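You operate a simulated robot arm through the tools that you are given. There is no shell and no other tool.

You are at the controls of a simulated robot arm. One attempt, no reset.

JOB
Clamp the cam plate and grease its middle with the green dauber.
Fine: take the grease from the pot, put the dauber back, shut the pot again and leave the plate clamped. Set down upright: green dauber. A coat counts when it lies all over at full strength: go over it till it gets no stronger.

The check looks at the end state, three seconds after you hand in, the way a careful person would. Anything else that was tipped, shoved, dropped, spilled or broken makes it a failure.

ROBOT AND FRAMES
A 6-joint arm with a fingered hand on a trunk, on a base that moves. Base frame: it is fixed to the floor where the robot stands at the start and does not move with it; the origin is under the middle of the robot, x ahead of it, y to its left, z up. Readings come in m, degrees, newtons and seconds.
With the tool pointing down near the work surface it reaches from about 0.36 to 0.82 m from the robot's upright axis, wherever it stands. Its first joint turns from -115.0 to 115.0 degrees. Places, roughly: cam plate [2.25, -1.25, 0.75]; clamp lever [2.1, -1.4, 0.9]; grease pot [2, -1.5, 0.9]; green dauber [2, -1.25, 0.75]; pot lid [2, -1.5, 0.9]. Payload 4 kg.
The TCP is the grasp point between the finger pads, 0.026 m short of the fingertips. In the tool frame z runs along the fingers and y along their closing line. The gripper opens to 0.164 m; its body begins 0.073 m behind the TCP. The gripper is a hand of 5 fingers: y runs from the thumb to the fingers, the wrist lies at [0, 0, -0.239] in the tool frame.
Orientation is that of the tool frame in the base frame, as a unit quaternion [w, x, y, z]. With the fingers straight down and closing along the base's y, the tool's x points along the base's -x, its y along +y and its z along -z.

CONTROLS
- The arm moves only by the tool step_arm. Its argument "steps" is a list of rows, each a list of 6 numbers: the turn, a rotation vector about the tool's x, y, z in degrees, then the shift along the tool's x, y, z in m. In form: [[wx, wy, wz, x, y, z], ...]. A call has 1 to 20 rows; each row shifts and turns the commanded pose from where the row before left it, along the tool's axes as they then stand. Rows are played at 5 a second. More than 0.05 m and 8.6 degrees between two rows, and nothing of the call is played. Where a pose cannot be reached the arm comes as near as it can. A force on the tool above 50 N (or 10 N above the force at the start of the call, whichever is more), or a blocked arm, ends the call early, and 0.2 s more pass. In this call time passes only in rows, and 0.2 s behind the last. It gives the time, the measured TCP pose, the force on the tool (base axes), the opening and the grip force at its end, in the units of the frame above (readings bear some noise), with the torque about the TCP (base axes, N m) and any sound that the robot's microphone picked up, and new pictures: "pictures" is both (left out), scene, wrist or none.
- Cameras (640 x 400 px; columns grow to the right, rows downward): "scene" is now at [0.0264, 0.1722, 1.7152]; the picture's right is [-0.17, -0.99, 0.00], its down [-0.59, 0.10, -0.80] and it looks along [0.79, -0.14, -0.60] (base axes); focal length 259 px, centre (320, 200). "wrist" rides on the gripper at [0.05, -0.07, -0.093] in the tool frame; the picture's right is [0.81, 0.59, 0.00], its down [-0.43, 0.60, -0.68] and it looks along [-0.40, 0.55, 0.74] (tool axes); focal length 270 px, centre (320, 200). There is no depth. A picture from a camera that has moved, and an enlarged one, comes with that camera's place and axes in the base frame and with its lens.
- move_column(by): slides the trunk up (or, below 0, down) by that many m; the arm and the scene camera ride with it, the base frame stays. It gives what a move gives, with no picture.
- base_move(legs): drives the robot by 1 to 6 legs, each [ahead, left, turn to the left] in m, m and degrees, along the robot's own axes; the way and the turn of a leg run together, so that a leg with both is an arc; at most 1.5 m and 180 degrees a leg. The arm and the cameras ride along, it lands a little off, and it stops where it bumps. It gives what a move gives, and a new picture of the scene camera.
- finger_targets(finger1, finger2, finger3, finger4, thumb_bend): sets how far each is bent, from 0 (flat) to 1 (curled in); at 0.3 the hand is open as for a grip, at 0.7 the pads meet at the TCP. One left out holds its place. A second passes; each finger stops where it meets its share of the squeeze, and holds until it gets a number again. It is the only way to open and close the hand. It gives what a move gives, with no picture; readings hold the bend of each and the force on the fingers (four entries, about 0 where the hand has none), thumb and palm.
- aim_head(pan, tilt): turns the head with the scene camera to pan (to the left, within 155 degrees either way) and tilt (down, from -29 to 69), counted from straight ahead of the robot. It gives what a move gives, and a new picture of the scene camera.
- zoom(camera, box): a new picture of the part [left, top, right, bottom] of that camera's present view, enlarged. It takes no simulated time.
- hand_in(): hands the job in; it is judged then, once.

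Places have to be worked out from the pictures, the camera data and where the tool is seen. Open the gripper and draw the arm clear of the work before you hand the job in, unless the task says otherwise.

The tools are called after "Call:" as a command line: name --pt "numbers of a row" for each row, then --argument value for the rest, lists and objects as JSON in quotes. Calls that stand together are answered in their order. step_arm: Moves the arm, as the interface text tells. Its arguments: {"type":"object","properties":{"steps":{"type":"array"},"pictures":{"type":"string","enum":["both","scene","wrist","none"]}},"required":["steps"]} The other tools are called the same way: move_column (by) moves the trunk up or down; finger_targets (finger1, finger2, finger3, finger4, thumb_bend) moves the fingers one by one; base_move (legs) drives the base; aim_head (pan, tilt) turns the head that bears the scene camera; zoom (camera, box) takes an enlarged picture of a part of a camera's view; hand_in () hands the job in.

At the start:

```text
clock: 0.0
position: [0.5738, -0.1018, 1.1657]
orientation: [0.001, 0.001, 1.0, -0.001]
wrist_force: [0.4, 0.1, 0.3]
moment: [0.0, 0.0, 0.0]
gripper_width: 0.1642
finger_force: 0.1
shape: jaw
bend: [0.3, 0.3, 0.3, 0.3, 0.3]
finger forces: [0.0, 0.0, 0.1, 0.1, 0.1, 0.0]
trunk travel left (down, up): [-0.75, 0.24]
robot x, y, heading: [0.0012, 0.0013, -0.0]
head pan, tilt (commanded): [-9.8, 37.1]
```

scene: 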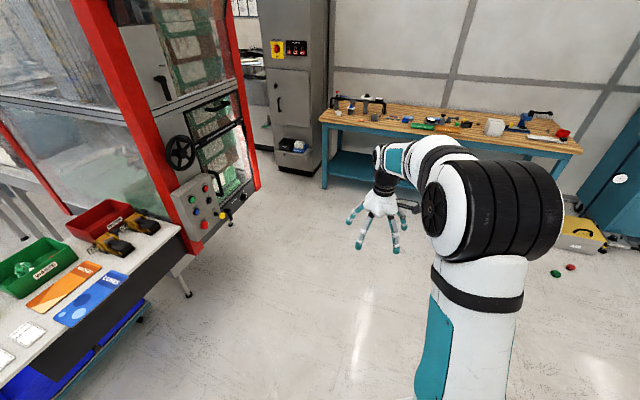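
wrist: 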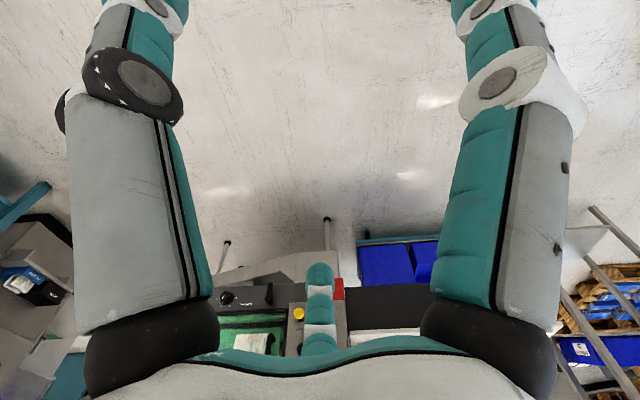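

The bench with the job is ahead and to the right in the scene picture. I zoom in on it before driving.

Call:
zoom --camera "scene" --box '[320, 70, 600, 245]'

Call:
zoom --camera "scene" --box '[380, 90, 580, 160]'

```text
2.29 times, centred on (460, 158) of scene
camera zoom: at [0.0264, 0.1722, 1.7152], right [-0.17, -0.99, 0.0], down [-0.59, 0.1, -0.8], along [0.79, -0.14, -0.6], focal length 591 px, centre (0, 297)
```

zoom: 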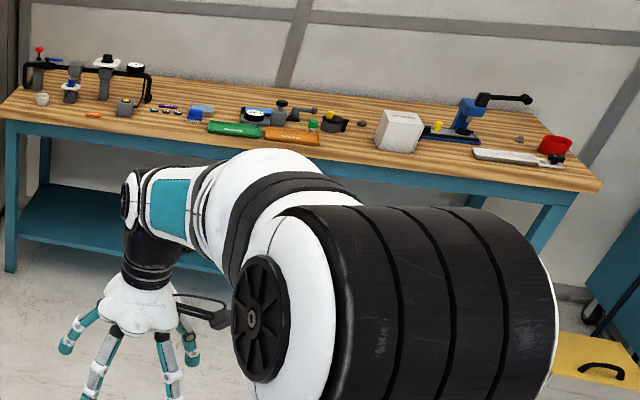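

```text
3.20 times, centred on (480, 125) of scene
camera zoom: at [0.0264, 0.1722, 1.7152], right [-0.17, -0.99, 0.0], down [-0.59, 0.1, -0.8], along [0.79, -0.14, -0.6], focal length 828 px, centre (-192, 440)
```

zoom: 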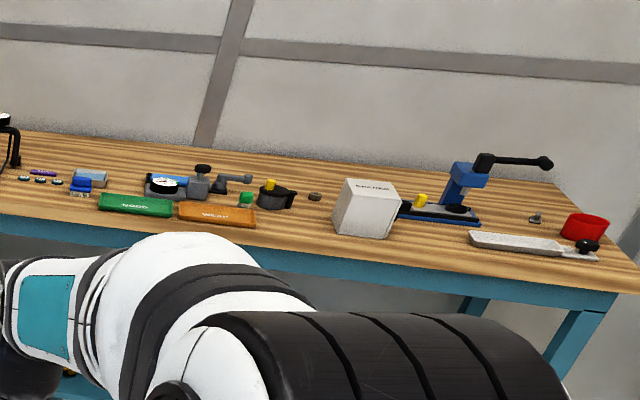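

The bench's front edge runs from about (2.62, -0.31) to (1.54, -2.26), so it faces a heading of about -29°. I turn to face it and drive part of the way for a better look.

Call:
base_move --legs '[[0, 0, -29], [1.3, -0.17, 0]]'

```text
clock: 8.0
position: [1.5045, -1.1557, 1.166]
orientation: [-0.001, 0.253, 0.968, -0.001]
wrist_force: [0.4, 0.1, -0.1]
moment: [0.0, -0.01, 0.0]
gripper_width: 0.1638
finger_force: 0.1
shape: jaw
bend: [0.3, 0.3, 0.3, 0.3, 0.3]
finger forces: [0.1, 0.0, 0.1, 0.0, 0.1, 0.0]
trunk travel left (down, up): [-0.75, 0.24]
robot x, y, heading: [1.0553, -0.7846, -29.3]
head pan, tilt (commanded): [-9.8, 37.1]
camera scene: at [1.1619, -0.6486, 1.7152], right [-0.63, -0.78, 0.0], down [-0.47, 0.38, -0.8], along [0.62, -0.5, -0.6], focal length 259 px, centre (320, 200)
```

scene: 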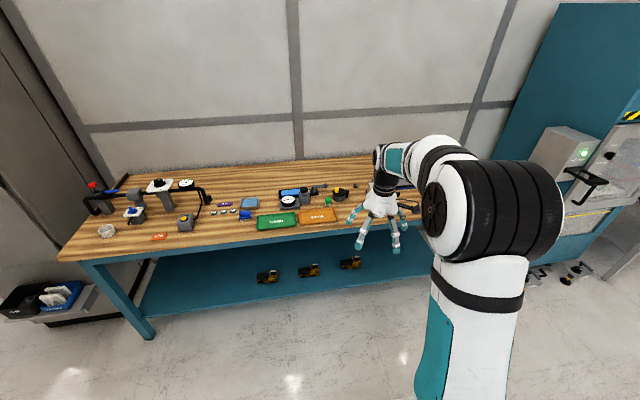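

Call:
zoom --camera "scene" --box '[200, 160, 360, 260]'

Call:
zoom --camera "scene" --box '[70, 160, 230, 260]'

```text
4.00 times, centred on (280, 210) of scene
camera zoom: at [1.1619, -0.6486, 1.7152], right [-0.63, -0.78, 0.0], down [-0.47, 0.38, -0.8], along [0.62, -0.5, -0.6], focal length 1035 px, centre (480, 160)
```

zoom: 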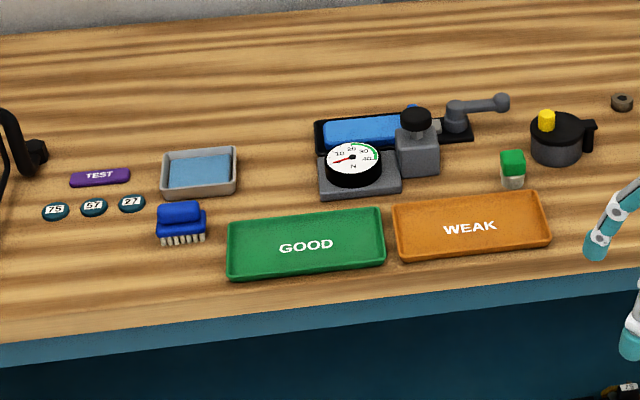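

```text
4.00 times, centred on (150, 210) of scene
camera zoom: at [1.1619, -0.6486, 1.7152], right [-0.63, -0.78, 0.0], down [-0.47, 0.38, -0.8], along [0.62, -0.5, -0.6], focal length 1035 px, centre (1000, 160)
```

zoom: 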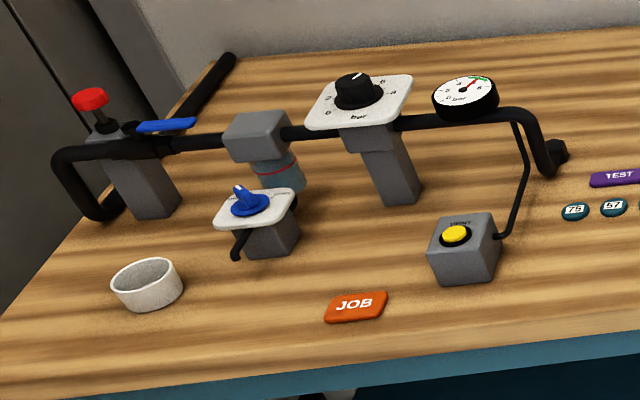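

The gauge stand, blue plate in its clamp, grey cam lever, green dauber and black pot are all about 1.2 m straight ahead, and the tabletop is near z 0.83. I drive 0.5 m closer, with the hand well above everything.

Call:
base_move --legs '[[0.5, 0.0, 0.3]]'

Call:
aim_head --pan 0 --tilt 50

```text
clock: 11.0
position: [1.9412, -1.399, 1.166]
orientation: [0.0, 0.253, 0.967, -0.001]
wrist_force: [0.4, 0.0, 0.5]
moment: [0.0, -0.01, -0.01]
gripper_width: 0.1638
finger_force: 0.1
shape: jaw
bend: [0.3, 0.3, 0.3, 0.3, 0.3]
finger forces: [0.0, 0.0, 0.0, 0.0, 0.0, 0.1]
trunk travel left (down, up): [-0.75, 0.24]
robot x, y, heading: [1.4921, -1.0304, -29.2]
head pan, tilt (commanded): [-9.8, 37.1]
camera scene: at [1.5979, -0.8929, 1.7152], right [-0.63, -0.78, 0.0], down [-0.47, 0.38, -0.8], along [0.62, -0.5, -0.6], focal length 259 px, centre (320, 200)
```

scene: 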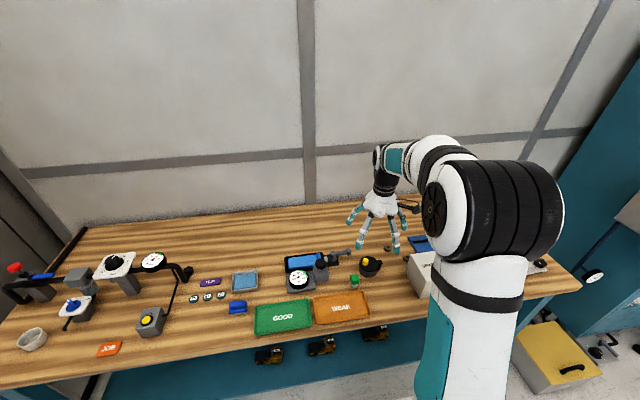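

```text
clock: 11.7
position: [1.9411, -1.4006, 1.1664]
orientation: [0.0, 0.253, 0.968, -0.001]
wrist_force: [0.6, 0.0, -0.7]
moment: [-0.01, 0.01, 0.0]
gripper_width: 0.164
finger_force: 0.1
shape: jaw
bend: [0.3, 0.3, 0.3, 0.3, 0.3]
finger forces: [0.0, 0.0, 0.0, 0.0, 0.1, 0.0]
trunk travel left (down, up): [-0.75, 0.24]
robot x, y, heading: [1.4921, -1.0332, -29.3]
head pan, tilt (commanded): [0.0, 50.0]
camera scene: at [1.5969, -0.8755, 1.6967], right [-0.49, -0.87, 0.0], down [-0.67, 0.37, -0.64], along [0.56, -0.31, -0.77], focal length 259 px, centre (320, 200)
```

scene: 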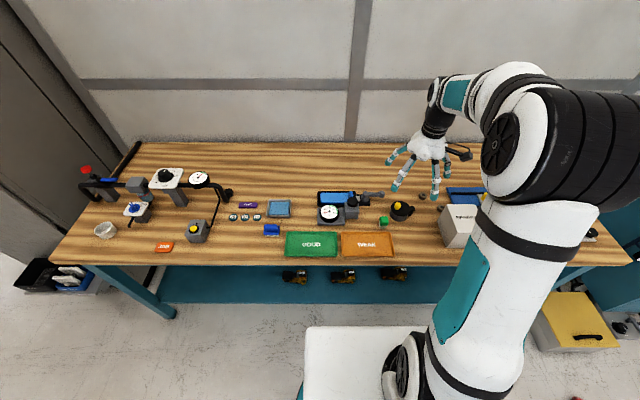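

The work is now clearly in view, so I enlarge it to read each part.

Call:
zoom --camera "scene" --box '[305, 180, 433, 260]'

Call:
zoom --camera "scene" --box '[360, 180, 424, 220]'

Call:
zoom --camera "scene" --box '[305, 180, 369, 220]'

```text
5.00 times, centred on (369, 220) of scene
camera zoom: at [1.5969, -0.8755, 1.6967], right [-0.49, -0.87, 0.0], down [-0.67, 0.37, -0.64], along [0.56, -0.31, -0.77], focal length 1294 px, centre (75, 100)
```

zoom: 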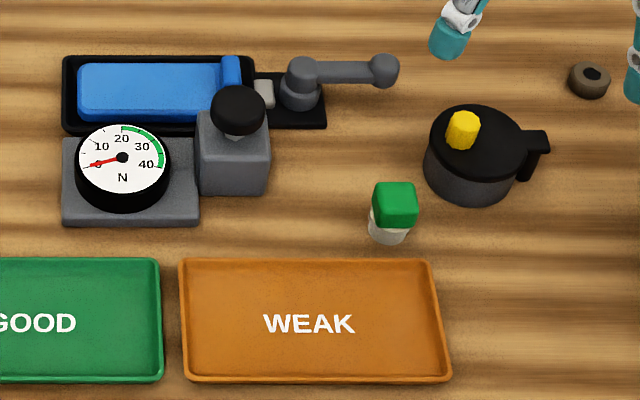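

```text
10.00 times, centred on (392, 200) of scene
camera zoom: at [1.5969, -0.8755, 1.6967], right [-0.49, -0.87, 0.0], down [-0.67, 0.37, -0.64], along [0.56, -0.31, -0.77], focal length 2587 px, centre (-400, 200)
```

zoom: 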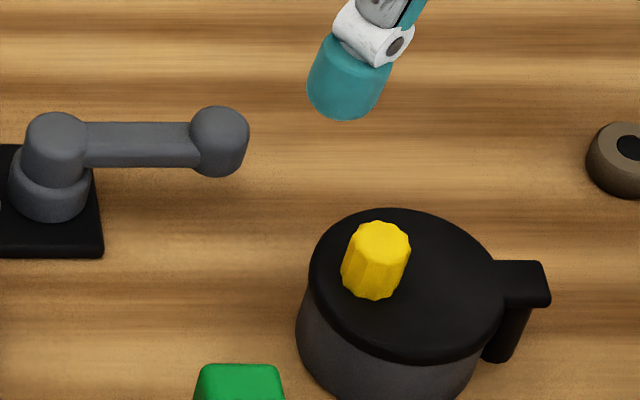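

```text
10.00 times, centred on (337, 200) of scene
camera zoom: at [1.5969, -0.8755, 1.6967], right [-0.49, -0.87, 0.0], down [-0.67, 0.37, -0.64], along [0.56, -0.31, -0.77], focal length 2587 px, centre (150, 200)
```

zoom: 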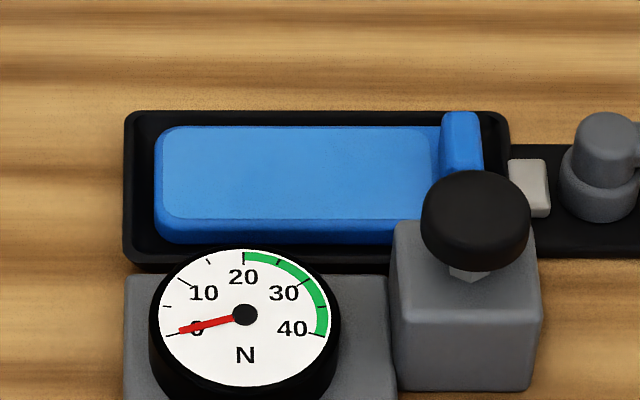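

The plate sits in a black tray with a cream jaw and a cam lever at its right end. The pot has a black lid with a yellow knob and some kind of post at its right. I enlarge the pot and lever to understand how they move.

Call:
zoom --camera "scene" --box '[384, 194, 424, 219]'

Call:
zoom --camera "scene" --box '[348, 184, 388, 209]'

Call:
zoom --camera "scene" --box '[365, 210, 405, 235]'

```text
16.00 times, centred on (404, 206) of scene
camera zoom: at [1.5969, -0.8755, 1.6967], right [-0.49, -0.87, 0.0], down [-0.67, 0.37, -0.64], along [0.56, -0.31, -0.77], focal length 4139 px, centre (-1024, 96)
```

zoom: 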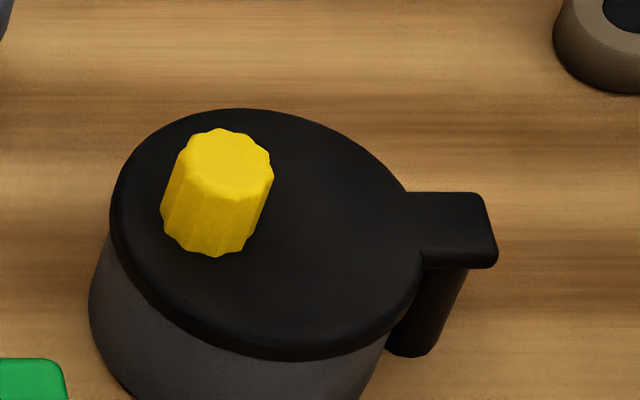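

```text
16.00 times, centred on (368, 196) of scene
camera zoom: at [1.5969, -0.8755, 1.6967], right [-0.49, -0.87, 0.0], down [-0.67, 0.37, -0.64], along [0.56, -0.31, -0.77], focal length 4139 px, centre (-448, 256)
```

zoom: 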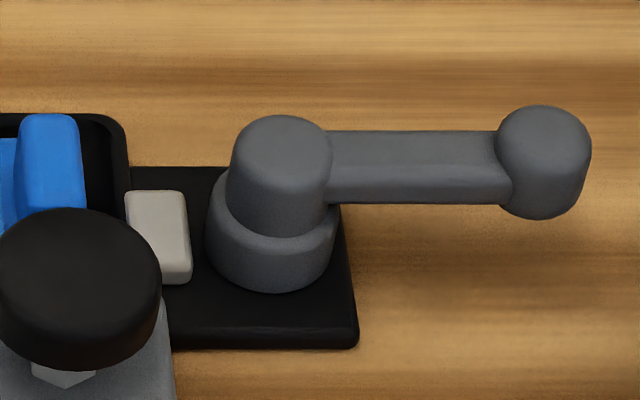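

```text
16.00 times, centred on (385, 222) of scene
camera zoom: at [1.5969, -0.8755, 1.6967], right [-0.49, -0.87, 0.0], down [-0.67, 0.37, -0.64], along [0.56, -0.31, -0.77], focal length 4139 px, centre (-720, -160)
```

zoom: 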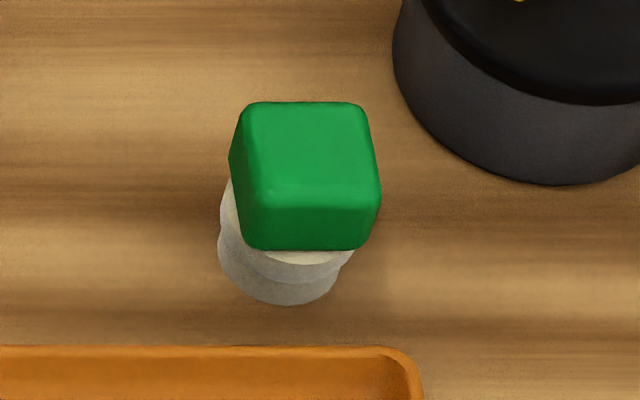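

The lid has an arm onto a vertical post, so it most likely swings sideways. The lever also turns about a vertical pivot. Next I look at the hand's shape before using it.

Call:
zoom --camera "scene" --box '[368, 110, 496, 190]'

Call:
finger_targets --finger1 0.7 --finger2 0.7 --finger3 0.7 --finger4 0.7 --thumb_bend 0.7

Call:
zoom --camera "scene" --box '[368, 110, 496, 190]'

Call:
zoom --camera "wrist" --box '[0, 0, 640, 400]'

```text
5.00 times, centred on (432, 150) of scene
camera zoom: at [1.5969, -0.8755, 1.6967], right [-0.49, -0.87, 0.0], down [-0.67, 0.37, -0.64], along [0.56, -0.31, -0.77], focal length 1294 px, centre (-240, 450)
```

zoom: 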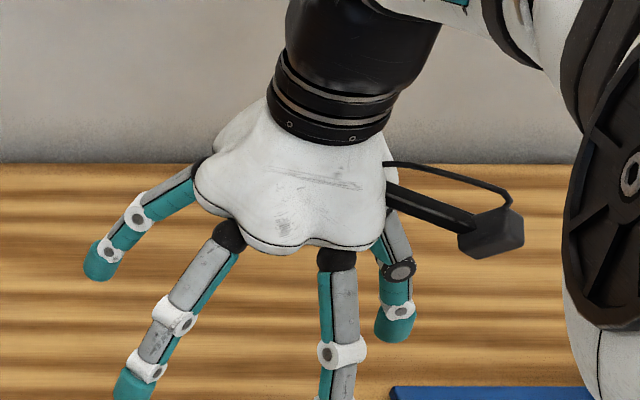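

```text
clock: 12.7
position: [1.9409, -1.3991, 1.1668]
orientation: [0.0, 0.253, 0.968, -0.001]
wrist_force: [-0.2, -0.1, -0.4]
moment: [-0.01, 0.0, 0.01]
gripper_width: 0.0002
finger_force: 0.0
shape: fingers
bend: [0.68, 0.68, 0.68, 0.68, 0.69]
finger forces: [0.1, 0.0, 0.0, 0.1, 0.1, 0.0]
trunk travel left (down, up): [-0.75, 0.24]
robot x, y, heading: [1.492, -1.0299, -29.1]
head pan, tilt (commanded): [0.0, 50.0]
```

```text
5.00 times, centred on (432, 150) of scene
camera zoom: at [1.5969, -0.8754, 1.6967], right [-0.49, -0.87, 0.0], down [-0.67, 0.37, -0.64], along [0.56, -0.31, -0.77], focal length 1294 px, centre (-240, 450)
```

zoom: 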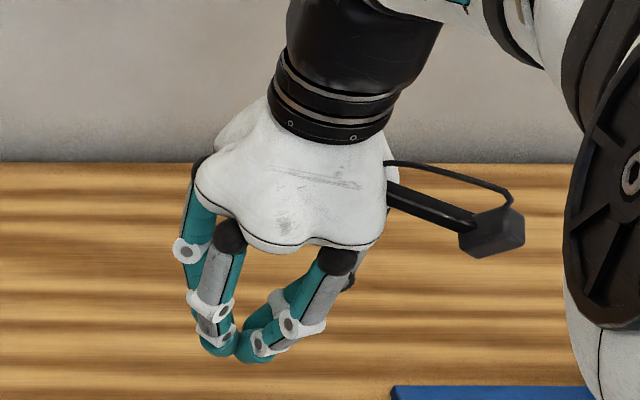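

```text
1.00 times, centred on (320, 200) of wrist (not enlarged: the box is as wide or as high as the picture)
camera zoom: at [1.8623, -1.4356, 1.2593], right [-0.42, 0.91, 0.0], down [0.67, 0.31, 0.68], along [0.62, 0.28, -0.74], focal length 270 px, centre (320, 200)
```

zoom: 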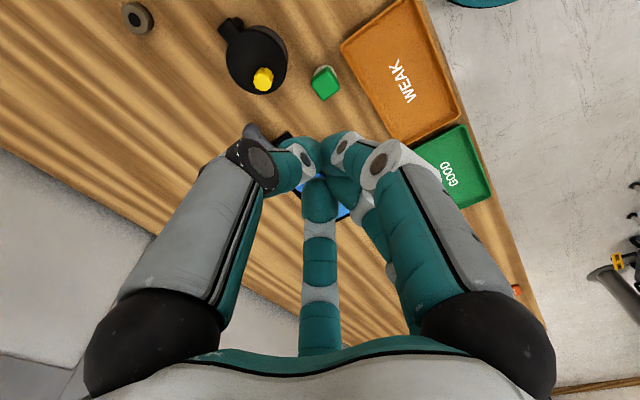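

The fingers form a round five-finger beak that meets at the TCP. The wrist camera sees the pot and dauber from another side, so I enlarge that view.

Call:
zoom --camera "wrist" --box '[200, 0, 360, 100]'

Call:
zoom --camera "wrist" --box '[290, 50, 354, 110]'

```text
4.00 times, centred on (280, 50) of wrist
camera zoom: at [1.8623, -1.4356, 1.2593], right [-0.42, 0.91, 0.0], down [0.67, 0.31, 0.68], along [0.62, 0.28, -0.74], focal length 1081 px, centre (480, 800)
```

zoom: 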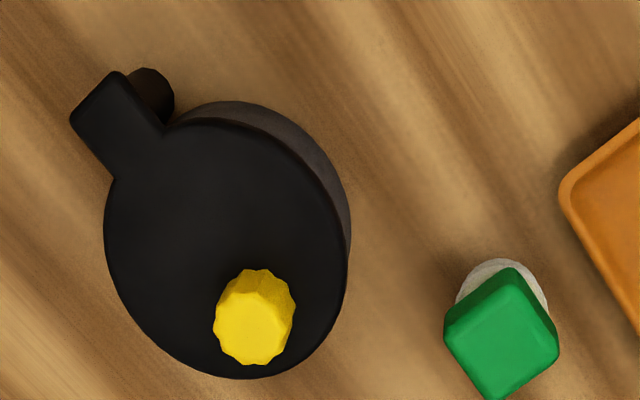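

```text
6.67 times, centred on (322, 80) of wrist
camera zoom: at [1.8623, -1.4356, 1.2593], right [-0.42, 0.91, 0.0], down [0.67, 0.31, 0.68], along [0.62, 0.28, -0.74], focal length 1802 px, centre (307, 1000)
```

zoom: 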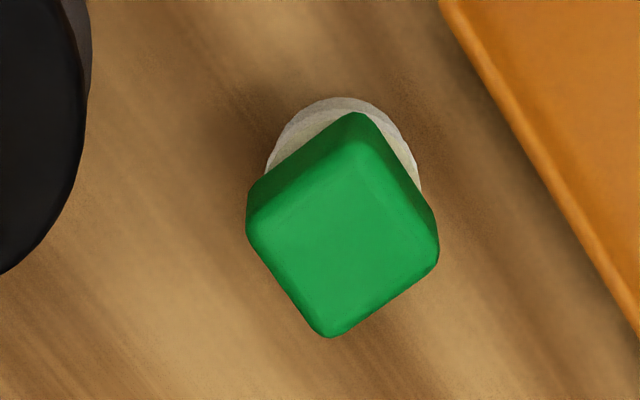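

The lever's pivot is at about robot-frame forward 0.72, left 0.0, and its knob is 0.07 m to the right of that at height about 0.89. I move the closed beak above the spot just on the near side of the lever bar.

Call:
step_arm --pt "0 0 0 -0.026 0.012 0.042" --pt "0 0 0 -0.026 0.012 0.042" --pt "0 0 0 -0.026 0.012 0.042" --pt "0 0 0 -0.024 0.012 0.042" --pictures "both"

Call:
zoom --camera "scene" --box '[305, 160, 433, 240]'

```text
refused: row 1 steps farther than a row can; nothing moved
```

```text
5.00 times, centred on (369, 200) of scene
camera zoom: at [1.5969, -0.8754, 1.6967], right [-0.49, -0.87, 0.0], down [-0.67, 0.37, -0.64], along [0.56, -0.31, -0.77], focal length 1294 px, centre (75, 200)
```

zoom: 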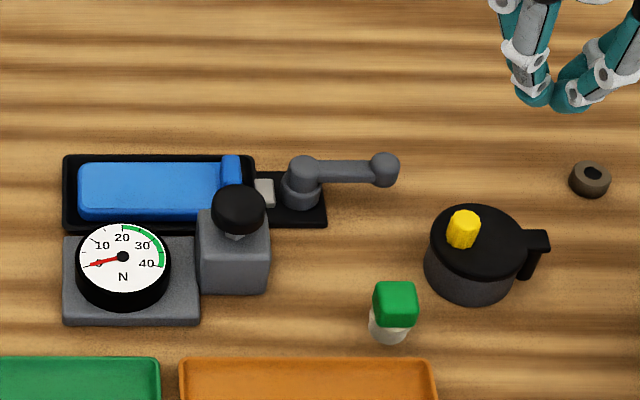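

The rows were just over the 0.05 m limit, so I repeat the move with shorter ones.

Call:
step_arm --pt "0 0 0 -0.026 0.012 0.03" --pt "0 0 0 -0.026 0.012 0.03" --pt "0 0 0 -0.026 0.012 0.03" --pt "0 0 0 -0.024 0.012 0.03" --pt "0 0 0 0 0 0.045" --pictures "both"

Call:
zoom --camera "scene" --box '[305, 160, 433, 240]'

```text
clock: 13.9
position: [2.0565, -1.4085, 1.0002]
orientation: [0.0, 0.253, 0.968, -0.001]
wrist_force: [-0.5, 0.1, -0.9]
moment: [0.0, 0.0, 0.01]
gripper_width: 0.0002
finger_force: 0.0
shape: fingers
bend: [0.68, 0.68, 0.68, 0.68, 0.69]
finger forces: [0.0, 0.0, 0.0, 0.1, 0.1, 0.1]
trunk travel left (down, up): [-0.75, 0.24]
robot x, y, heading: [1.4889, -1.0337, -29.3]
head pan, tilt (commanded): [0.0, 50.0]
camera scene: at [1.5975, -0.876, 1.6968], right [-0.49, -0.87, 0.0], down [-0.67, 0.37, -0.64], along [0.56, -0.31, -0.77], focal length 259 px, centre (320, 200)
camera wrist: at [1.9759, -1.4439, 1.0937], right [-0.42, 0.91, 0.0], down [0.67, 0.31, 0.68], along [0.62, 0.28, -0.74], focal length 270 px, centre (320, 200)
```

scene: 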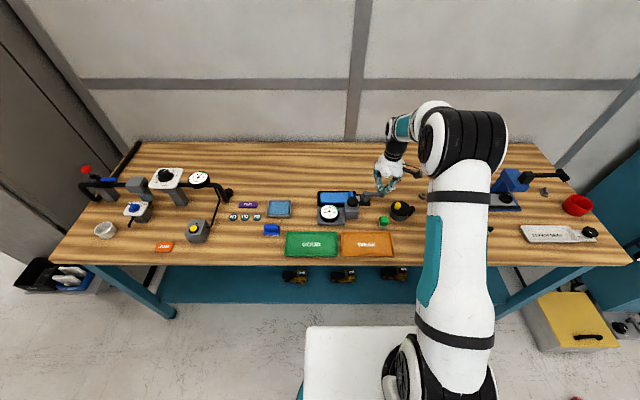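
wrist: 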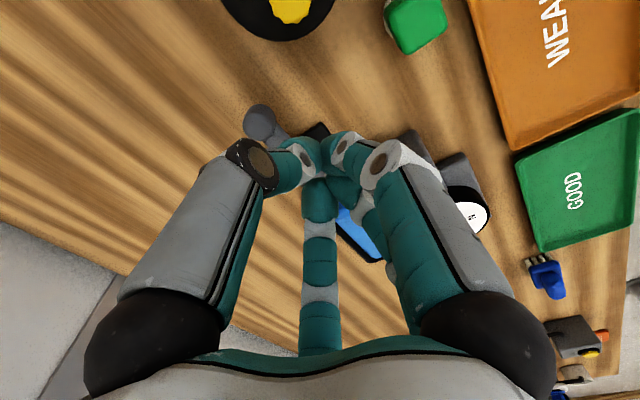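

```text
5.00 times, centred on (369, 200) of scene
camera zoom: at [1.5975, -0.876, 1.6968], right [-0.49, -0.87, 0.0], down [-0.67, 0.37, -0.64], along [0.56, -0.31, -0.77], focal length 1294 px, centre (75, 200)
```

zoom: 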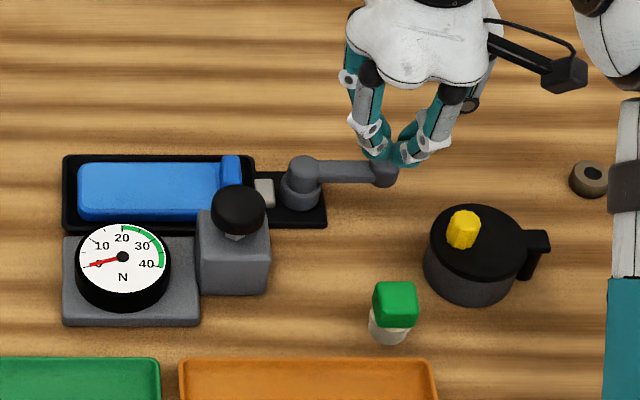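

The beak is at forward 0.677, left -0.054, clear of the pot and the lever. I lower it to tip height of about 0.874, beside the lever bar.

Call:
step_arm --pt "0 0 0 0 0 0.04" --pt "0 0 0 0 0 0.04" --pt "0 0 0 0 0 0.02" --pictures "wrist"

Call:
zoom --camera "scene" --box '[345, 175, 409, 215]'

```text
clock: 14.7
position: [2.0543, -1.4091, 0.9012]
orientation: [0.0, 0.253, 0.967, -0.001]
wrist_force: [-0.3, -0.7, 0.9]
moment: [0.0, -0.01, -0.01]
gripper_width: 0.0
finger_force: 0.0
shape: fingers
bend: [0.68, 0.68, 0.68, 0.68, 0.69]
finger forces: [0.0, 0.0, 0.0, 0.0, 0.0, 0.0]
trunk travel left (down, up): [-0.75, 0.24]
robot x, y, heading: [1.4938, -1.0325, -29.2]
head pan, tilt (commanded): [0.0, 50.0]
camera wrist: at [1.9748, -1.4444, 0.9943], right [-0.42, 0.91, 0.0], down [0.67, 0.31, 0.68], along [0.62, 0.28, -0.74], focal length 270 px, centre (320, 200)
```

wrist: 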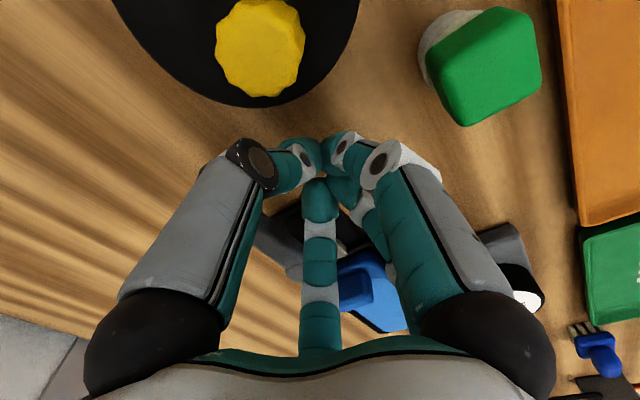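

```text
10.00 times, centred on (377, 195) of scene
camera zoom: at [1.5973, -0.8756, 1.6967], right [-0.49, -0.87, 0.0], down [-0.67, 0.37, -0.64], along [0.56, -0.31, -0.77], focal length 2587 px, centre (-250, 250)
```

zoom: 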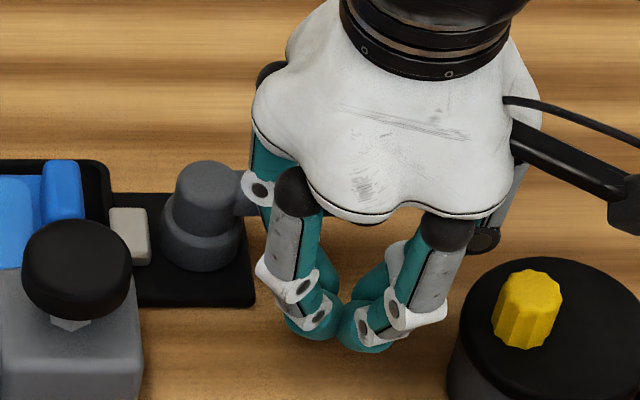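

The beak is beside the lever with no contact. I push forward in small steps and watch the force.

Call:
step_arm --pt "0 0 0 -0.01 0 0" --pt "0 0 0 -0.008 0 0" --pt "0 0 0 -0.006 0 0" --pt "0 0 0 -0.005 0 0" --pictures "none"

Call:
zoom --camera "scene" --box '[345, 175, 409, 215]'

```text
clock: 15.7
position: [2.0768, -1.4195, 0.9041]
orientation: [0.001, 0.251, 0.968, -0.001]
wrist_force: [-20.8, 10.6, 14.8]
moment: [0.07, -0.11, 0.27]
gripper_width: 0.0012
finger_force: 19.2
shape: fingers
bend: [0.67, 0.67, 0.7, 0.72, 0.68]
finger forces: [0.1, 0.0, 17.4, 21.3, 0.1, 0.0]
trunk travel left (down, up): [-0.75, 0.24]
robot x, y, heading: [1.4932, -1.0324, -29.2]
head pan, tilt (commanded): [0.0, 50.0]
```

```text
10.00 times, centred on (377, 195) of scene
camera zoom: at [1.5924, -0.8728, 1.697], right [-0.49, -0.87, 0.0], down [-0.67, 0.37, -0.65], along [0.56, -0.31, -0.76], focal length 2587 px, centre (-250, 250)
```

zoom: 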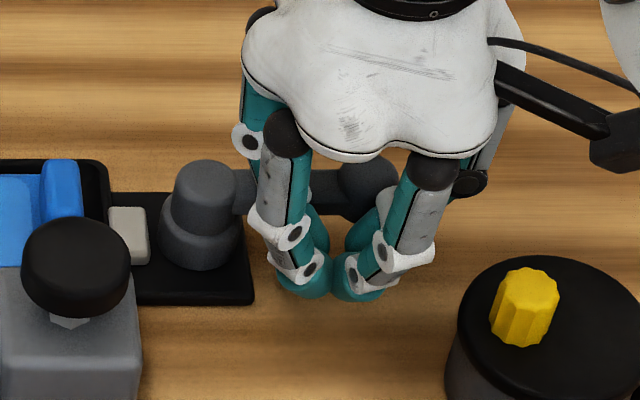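

The lever did not turn: resistance is about 23 N with the bar unmoved, so it must turn the other way. I back off, lift over, and come down on its far side.

Call:
step_arm --pt "0 0 0 0.01 0 0" --pt "0 0 0 0.012 0 0" --pt "0 0 0 0 0 -0.04" --pt "0 0 0 0 0 -0.045" --pt "0 0 0 -0.04 0 0" --pt "0 0 0 -0.045 0 0" --pictures "none"

Call:
zoom --camera "scene" --box '[345, 175, 409, 215]'

```text
clock: 17.1
position: [2.1342, -1.4528, 0.9846]
orientation: [-0.001, 0.253, 0.968, -0.001]
wrist_force: [-0.2, -0.3, 0.1]
moment: [0.03, 0.02, 0.0]
gripper_width: 0.0002
finger_force: 0.1
shape: fingers
bend: [0.68, 0.68, 0.68, 0.72, 0.68]
finger forces: [0.0, 0.0, 0.1, 0.0, 0.0, 0.1]
trunk travel left (down, up): [-0.75, 0.24]
robot x, y, heading: [1.4912, -1.0304, -29.3]
head pan, tilt (commanded): [0.0, 50.0]
```

```text
10.00 times, centred on (377, 195) of scene
camera zoom: at [1.598, -0.876, 1.6967], right [-0.49, -0.87, 0.0], down [-0.67, 0.37, -0.64], along [0.56, -0.31, -0.77], focal length 2587 px, centre (-250, 250)
```

zoom: 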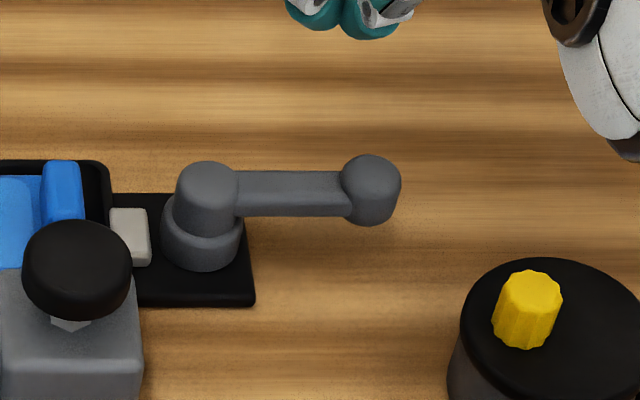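

Nothing was displaced, and the beak is now beyond the lever at forward 0.766. I lower it and pull the lever gently toward the robot.

Call:
step_arm --pt "0 0 0 0 0 0.04" --pt "0 0 0 0 0 0.045" --pt "0 0 0 0.008 0 0" --pt "0 0 0 0.006 0 0" --pt "0 0 0 0.006 0 0" --pt "0 0 0 0.005 0 0" --pictures "none"

Call:
zoom --camera "scene" --box '[345, 175, 409, 215]'

```text
clock: 18.5
position: [2.1126, -1.4412, 0.902]
orientation: [0.001, 0.253, 0.968, -0.001]
wrist_force: [2.1, -1.4, 2.7]
moment: [0.11, 0.02, -0.08]
gripper_width: 0.0
finger_force: 1.8
shape: fingers
bend: [0.68, 0.69, 0.68, 0.72, 0.68]
finger forces: [0.1, 4.1, 0.0, 0.1, 0.0, 0.1]
trunk travel left (down, up): [-0.75, 0.24]
robot x, y, heading: [1.4909, -1.0273, -29.3]
head pan, tilt (commanded): [0.0, 50.0]
```

```text
10.00 times, centred on (377, 195) of scene
camera zoom: at [1.597, -0.8755, 1.6967], right [-0.49, -0.87, 0.0], down [-0.67, 0.37, -0.64], along [0.56, -0.31, -0.77], focal length 2587 px, centre (-250, 250)
```

zoom: 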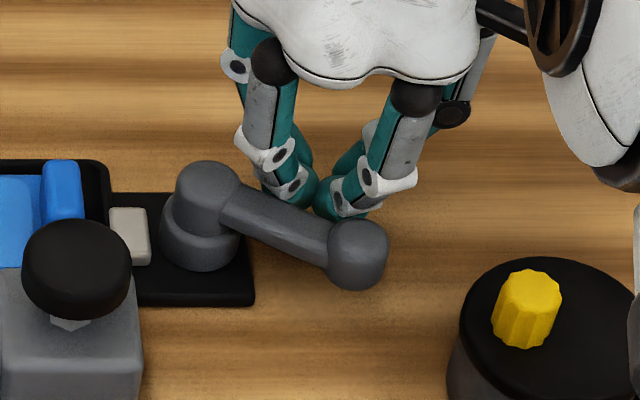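

The lever swings this way easily at about 4 N. I follow its arc to roughly 60° and look again.

Call:
step_arm --pt "0 0 0 0.007 -0.002 0" --pt "0 0 0 0.007 -0.002 0" --pt "0 0 0 0.008 -0.001 0" --pt "0 0 0 0.008 0.001 0" --pt "0 0 0 0.008 0.002 0" --pictures "none"

Call:
zoom --camera "scene" --box '[345, 175, 409, 215]'

```text
clock: 19.7
position: [2.0783, -1.4241, 0.9012]
orientation: [0.0, 0.252, 0.968, -0.001]
wrist_force: [-0.5, -1.1, 1.2]
moment: [0.03, 0.0, 0.0]
gripper_width: 0.0
finger_force: 1.1
shape: fingers
bend: [0.68, 0.69, 0.68, 0.72, 0.68]
finger forces: [0.0, 2.3, 0.1, 0.1, 0.1, 0.0]
trunk travel left (down, up): [-0.75, 0.24]
robot x, y, heading: [1.4926, -1.0297, -29.2]
head pan, tilt (commanded): [0.0, 50.0]
```

```text
10.00 times, centred on (377, 195) of scene
camera zoom: at [1.5968, -0.8755, 1.6967], right [-0.49, -0.87, 0.0], down [-0.67, 0.37, -0.64], along [0.56, -0.31, -0.77], focal length 2587 px, centre (-250, 250)
```

zoom: 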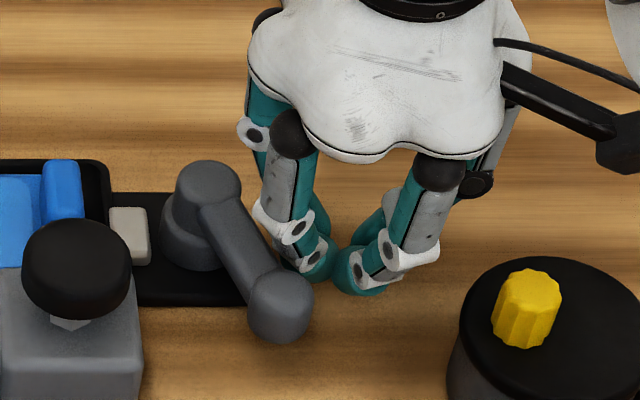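

The lever is at about 66° and still light. I continue along the arc to about 90°.

Call:
step_arm --pt "0 0 0 0.006 0.002 0" --pt "0 0 0 0.006 0.003 0" --pt "0 0 0 0.006 0.004 0" --pt "0 0 0 0.005 0.004 0" --pictures "none"

Call:
zoom --camera "scene" --box '[345, 175, 409, 215]'

```text
clock: 20.7
position: [2.0638, -1.4031, 0.9015]
orientation: [0.0, 0.253, 0.968, 0.0]
wrist_force: [-0.3, -2.2, 1.0]
moment: [0.02, -0.02, -0.06]
gripper_width: 0.0
finger_force: 1.7
shape: fingers
bend: [0.68, 0.69, 0.68, 0.72, 0.68]
finger forces: [0.0, 0.4, 2.6, 0.0, 0.1, 0.1]
trunk travel left (down, up): [-0.75, 0.24]
robot x, y, heading: [1.4927, -1.0336, -29.3]
head pan, tilt (commanded): [0.0, 50.0]
```

```text
10.00 times, centred on (377, 195) of scene
camera zoom: at [1.5968, -0.8757, 1.6967], right [-0.49, -0.87, 0.0], down [-0.67, 0.37, -0.64], along [0.56, -0.31, -0.77], focal length 2587 px, centre (-250, 250)
```

zoom: 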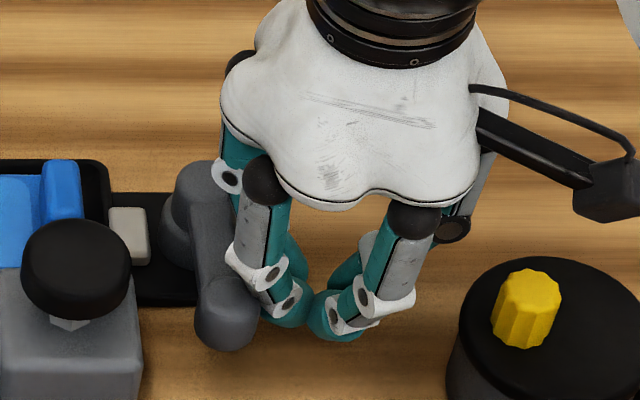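

The lever now points at the robot (about 90°) and is still light, but the cream jaw has not moved. I nudge it further in small steps, watching the force and its gap to the gauge block.

Call:
step_arm --pt "0 0 0 0.003 0.004 0" --pt "0 0 0 0.003 0.004 0" --pictures "none"

Call:
zoom --camera "scene" --box '[335, 180, 383, 210]'

```text
clock: 21.3
position: [2.0615, -1.3959, 0.9021]
orientation: [0.001, 0.254, 0.967, -0.001]
wrist_force: [-3.9, -19.0, 4.4]
moment: [0.03, -0.02, -0.21]
gripper_width: 0.0001
finger_force: 8.8
shape: fingers
bend: [0.68, 0.7, 0.69, 0.72, 0.67]
finger forces: [0.0, 9.5, 9.5, 0.0, 0.0, 0.0]
trunk travel left (down, up): [-0.75, 0.24]
robot x, y, heading: [1.4916, -1.03, -29.2]
head pan, tilt (commanded): [0.0, 50.0]
```

```text
13.33 times, centred on (359, 195) of scene
camera zoom: at [1.596, -0.8781, 1.6971], right [-0.49, -0.87, 0.0], down [-0.67, 0.38, -0.64], along [0.56, -0.31, -0.77], focal length 3449 px, centre (-200, 267)
```

zoom: 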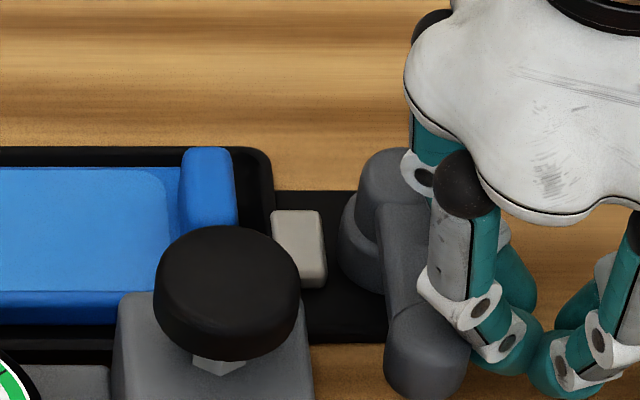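

Force jumped to about 19 N at roughly 90°, which feels like an end stop. I back off to see where the lever rests and whether the jaw moved.

Call:
step_arm --pt "0 0 0 0 -0.006 0" --pt "0 0 0 -0.004 -0.01 0" --pt "0 0 0 0 -0.004 -0.04" --pt "0 0 0 0 0 -0.045" --pt "0 0 0 0.02 -0.035 -0.02" --pictures "wrist"

Call:
zoom --camera "scene" --box '[335, 180, 383, 210]'

Call:
zoom --camera "scene" --box '[305, 160, 433, 240]'

```text
clock: 22.5
position: [2.0213, -1.4311, 1.0081]
orientation: [0.0, 0.252, 0.968, 0.0]
wrist_force: [0.6, 0.6, -0.4]
moment: [-0.01, -0.01, 0.0]
gripper_width: 0.0001
finger_force: 0.0
shape: fingers
bend: [0.68, 0.69, 0.68, 0.72, 0.68]
finger forces: [0.1, 0.1, 0.0, 0.0, 0.0, 0.0]
trunk travel left (down, up): [-0.75, 0.24]
robot x, y, heading: [1.4923, -1.0302, -29.5]
head pan, tilt (commanded): [0.0, 50.0]
camera wrist: at [1.9429, -1.4674, 1.1008], right [-0.42, 0.91, 0.0], down [0.67, 0.31, 0.68], along [0.62, 0.28, -0.74], focal length 270 px, centre (320, 200)
```

wrist: 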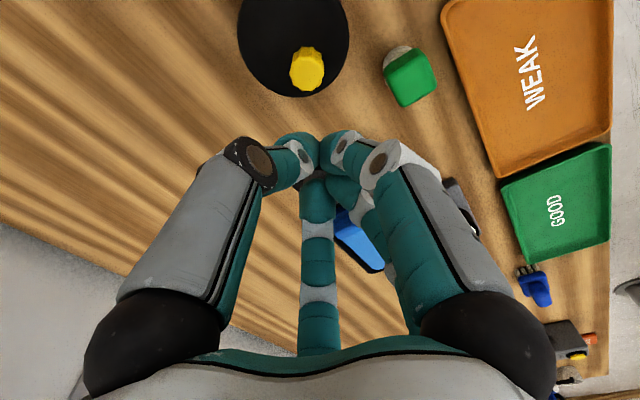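

```text
13.33 times, centred on (359, 195) of scene
camera zoom: at [1.5952, -0.876, 1.6968], right [-0.49, -0.87, 0.0], down [-0.67, 0.37, -0.64], along [0.56, -0.31, -0.77], focal length 3449 px, centre (-200, 267)
```

zoom: 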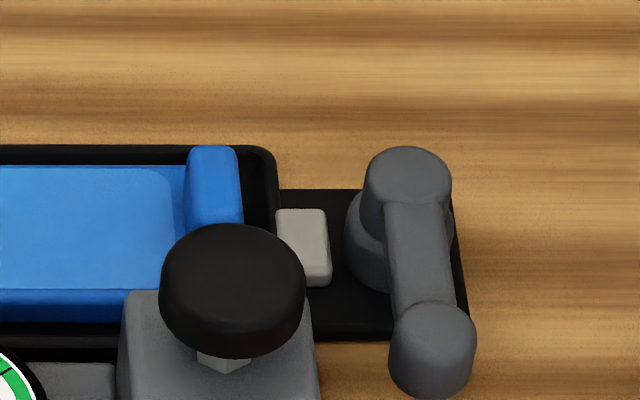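

```text
5.00 times, centred on (369, 200) of scene
camera zoom: at [1.5952, -0.876, 1.6968], right [-0.49, -0.87, 0.0], down [-0.67, 0.37, -0.64], along [0.56, -0.31, -0.77], focal length 1294 px, centre (75, 200)
```

zoom: 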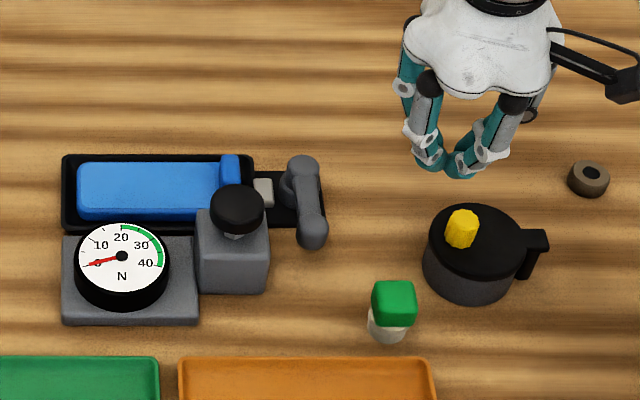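

The lever rests at 90° pointing at the robot, but the jaw shows no visible shift. I bring the wrist camera over the fixture for a close top view.

Call:
step_arm --pt "0 0 0 -0.022 0.035 -0.02" --pt "0 0 0 -0.022 0.035 -0.01" --pt "0 0 0 -0.022 0.035 0" --pt "0 0 0 -0.022 0.036 0" --pictures "wrist"

Call:
zoom --camera "wrist" --box '[140, 0, 460, 200]'

```text
clock: 23.5
position: [2.1697, -1.3501, 1.035]
orientation: [-0.001, 0.253, 0.967, -0.001]
wrist_force: [1.1, 0.3, 0.5]
moment: [0.01, 0.02, 0.02]
gripper_width: 0.0
finger_force: 0.0
shape: fingers
bend: [0.68, 0.69, 0.68, 0.72, 0.68]
finger forces: [0.0, 0.0, 0.0, 0.0, 0.0, 0.0]
trunk travel left (down, up): [-0.75, 0.24]
robot x, y, heading: [1.4923, -1.027, -29.1]
head pan, tilt (commanded): [0.0, 50.0]
camera wrist: at [2.09, -1.3871, 1.1286], right [-0.42, 0.91, 0.0], down [0.67, 0.31, 0.68], along [0.61, 0.28, -0.74], focal length 270 px, centre (320, 200)
```

wrist: 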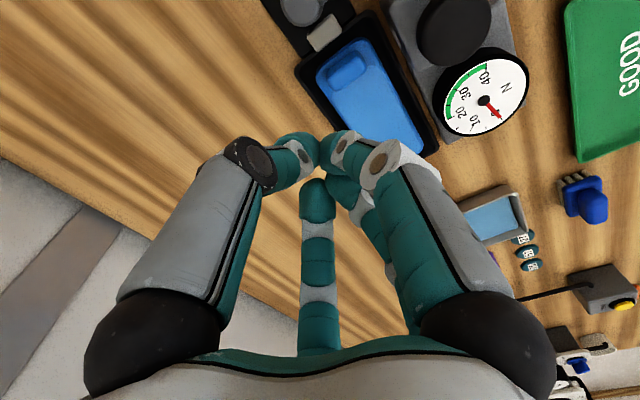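

```text
2.00 times, centred on (300, 100) of wrist
camera zoom: at [2.09, -1.3871, 1.1286], right [-0.42, 0.91, 0.0], down [0.67, 0.31, 0.68], along [0.61, 0.28, -0.74], focal length 541 px, centre (360, 400)
```

zoom: 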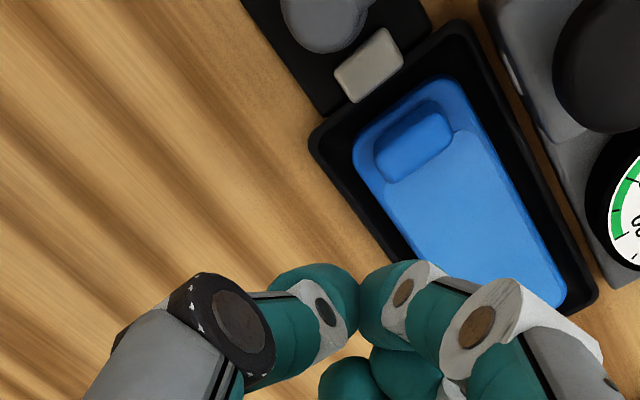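

The blue plate has a lug at its clamp end and sits loose in the black tray, and the cream jaw rests over the tray edge. I shift the camera a little to see the pivot and jaw together.

Call:
step_arm --pt "0 0 0 0.02 -0.03 0" --pt "0 0 0 0.02 -0.03 0" --pictures "wrist"

Call:
zoom --camera "wrist" --box '[220, 20, 460, 170]'

```text
clock: 24.1
position: [2.1032, -1.3838, 1.0348]
orientation: [0.0, 0.251, 0.968, 0.0]
wrist_force: [0.2, -0.9, -0.6]
moment: [-0.01, 0.0, -0.04]
gripper_width: 0.0
finger_force: 0.1
shape: fingers
bend: [0.68, 0.69, 0.68, 0.72, 0.68]
finger forces: [0.0, 0.0, 0.0, 0.1, 0.0, 0.0]
trunk travel left (down, up): [-0.75, 0.24]
robot x, y, heading: [1.4959, -1.0305, -29.2]
head pan, tilt (commanded): [0.0, 50.0]
camera wrist: at [2.0237, -1.4205, 1.1284], right [-0.42, 0.91, 0.0], down [0.67, 0.31, 0.68], along [0.61, 0.28, -0.74], focal length 270 px, centre (320, 200)
```

wrist: 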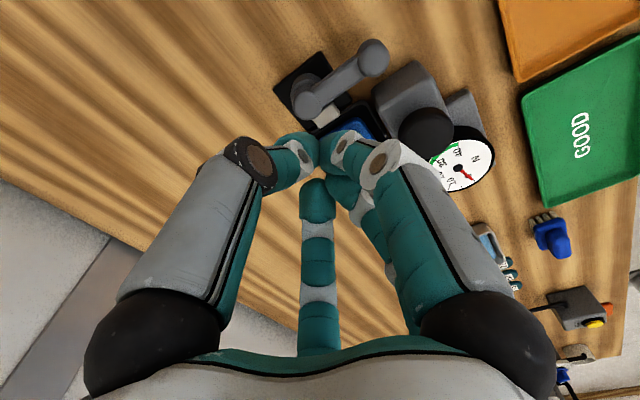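

```text
2.67 times, centred on (340, 95) of wrist
camera zoom: at [2.0237, -1.4205, 1.1284], right [-0.42, 0.91, 0.0], down [0.67, 0.31, 0.68], along [0.61, 0.28, -0.74], focal length 721 px, centre (267, 480)
```

zoom: 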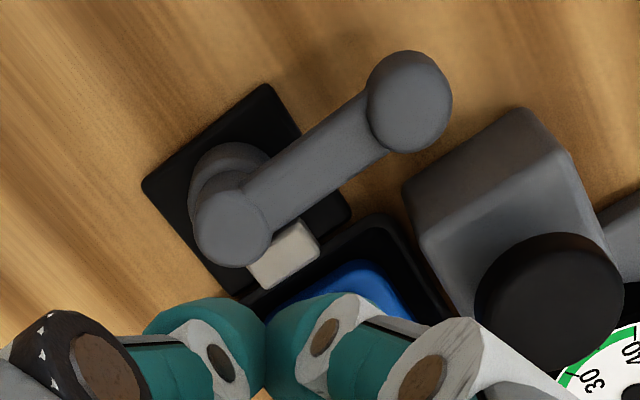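

The jaw sits between the cam and tray with no clear sign of movement. To tell an end stop from a stiff cam, I push again at the lever's end where the leverage is better, in small steps.

Call:
step_arm --pt "0 0 0 0.022 -0.028 0" --pt "0 0 0 0.021 -0.032 0" --pt "0 0 0 0 0 0.045" --pt "0 0 0 0 0 0.045" --pt "0 0 0 0 0 0.043" --pt "0 0 0 0 0.006 0" --pt "0 0 0 0 0.006 0" --pictures "none"

Call:
zoom --camera "scene" --box '[335, 180, 399, 220]'

```text
clock: 25.7
position: [2.0421, -1.4064, 0.9037]
orientation: [0.0, 0.254, 0.967, -0.001]
wrist_force: [0.5, -0.4, 0.3]
moment: [0.0, 0.02, 0.04]
gripper_width: 0.0
finger_force: 0.1
shape: fingers
bend: [0.68, 0.69, 0.68, 0.72, 0.68]
finger forces: [0.0, 0.0, 0.0, 0.0, 0.0, 0.0]
trunk travel left (down, up): [-0.75, 0.24]
robot x, y, heading: [1.492, -1.0268, -29.0]
head pan, tilt (commanded): [0.0, 50.0]
```

```text
10.00 times, centred on (367, 200) of scene
camera zoom: at [1.5971, -0.8754, 1.6967], right [-0.49, -0.87, 0.0], down [-0.67, 0.37, -0.64], along [0.56, -0.31, -0.77], focal length 2587 px, centre (-150, 200)
```

zoom: 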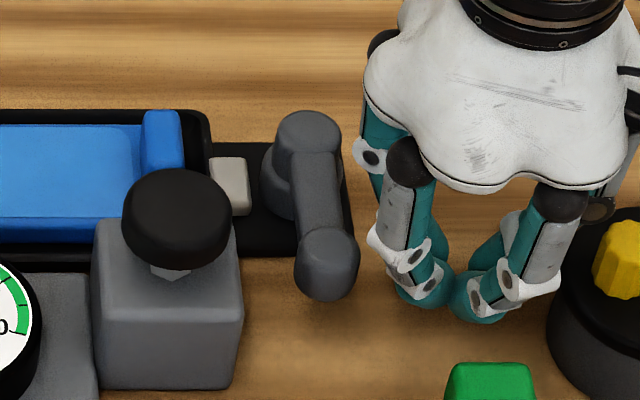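

The beak is 15 mm from the lever end, free of everything else. I move in to contact and press gradually.

Call:
step_arm --pt "0 0 0 0 0.008 0" --pt "0 0 0 0 0.006 0" --pt "0 0 0 0 0.004 0" --pt "0 0 0 0 0.003 0" --pictures "none"

Call:
zoom --camera "scene" --box '[335, 180, 399, 220]'

```text
clock: 26.7
position: [2.0507, -1.3894, 0.9045]
orientation: [0.001, 0.254, 0.967, -0.001]
wrist_force: [-7.8, -10.4, 4.1]
moment: [-0.05, -0.09, -0.08]
gripper_width: 0.0
finger_force: 7.1
shape: fingers
bend: [0.68, 0.7, 0.69, 0.72, 0.68]
finger forces: [0.0, 5.1, 9.1, 0.0, 0.0, 0.0]
trunk travel left (down, up): [-0.75, 0.24]
robot x, y, heading: [1.4908, -1.0299, -29.4]
head pan, tilt (commanded): [0.0, 50.0]
```

```text
10.00 times, centred on (367, 200) of scene
camera zoom: at [1.5955, -0.877, 1.697], right [-0.49, -0.87, 0.0], down [-0.67, 0.37, -0.64], along [0.56, -0.31, -0.77], focal length 2587 px, centre (-150, 200)
```

zoom: 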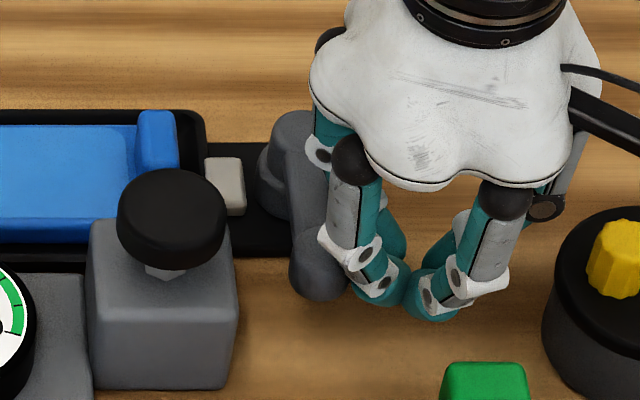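

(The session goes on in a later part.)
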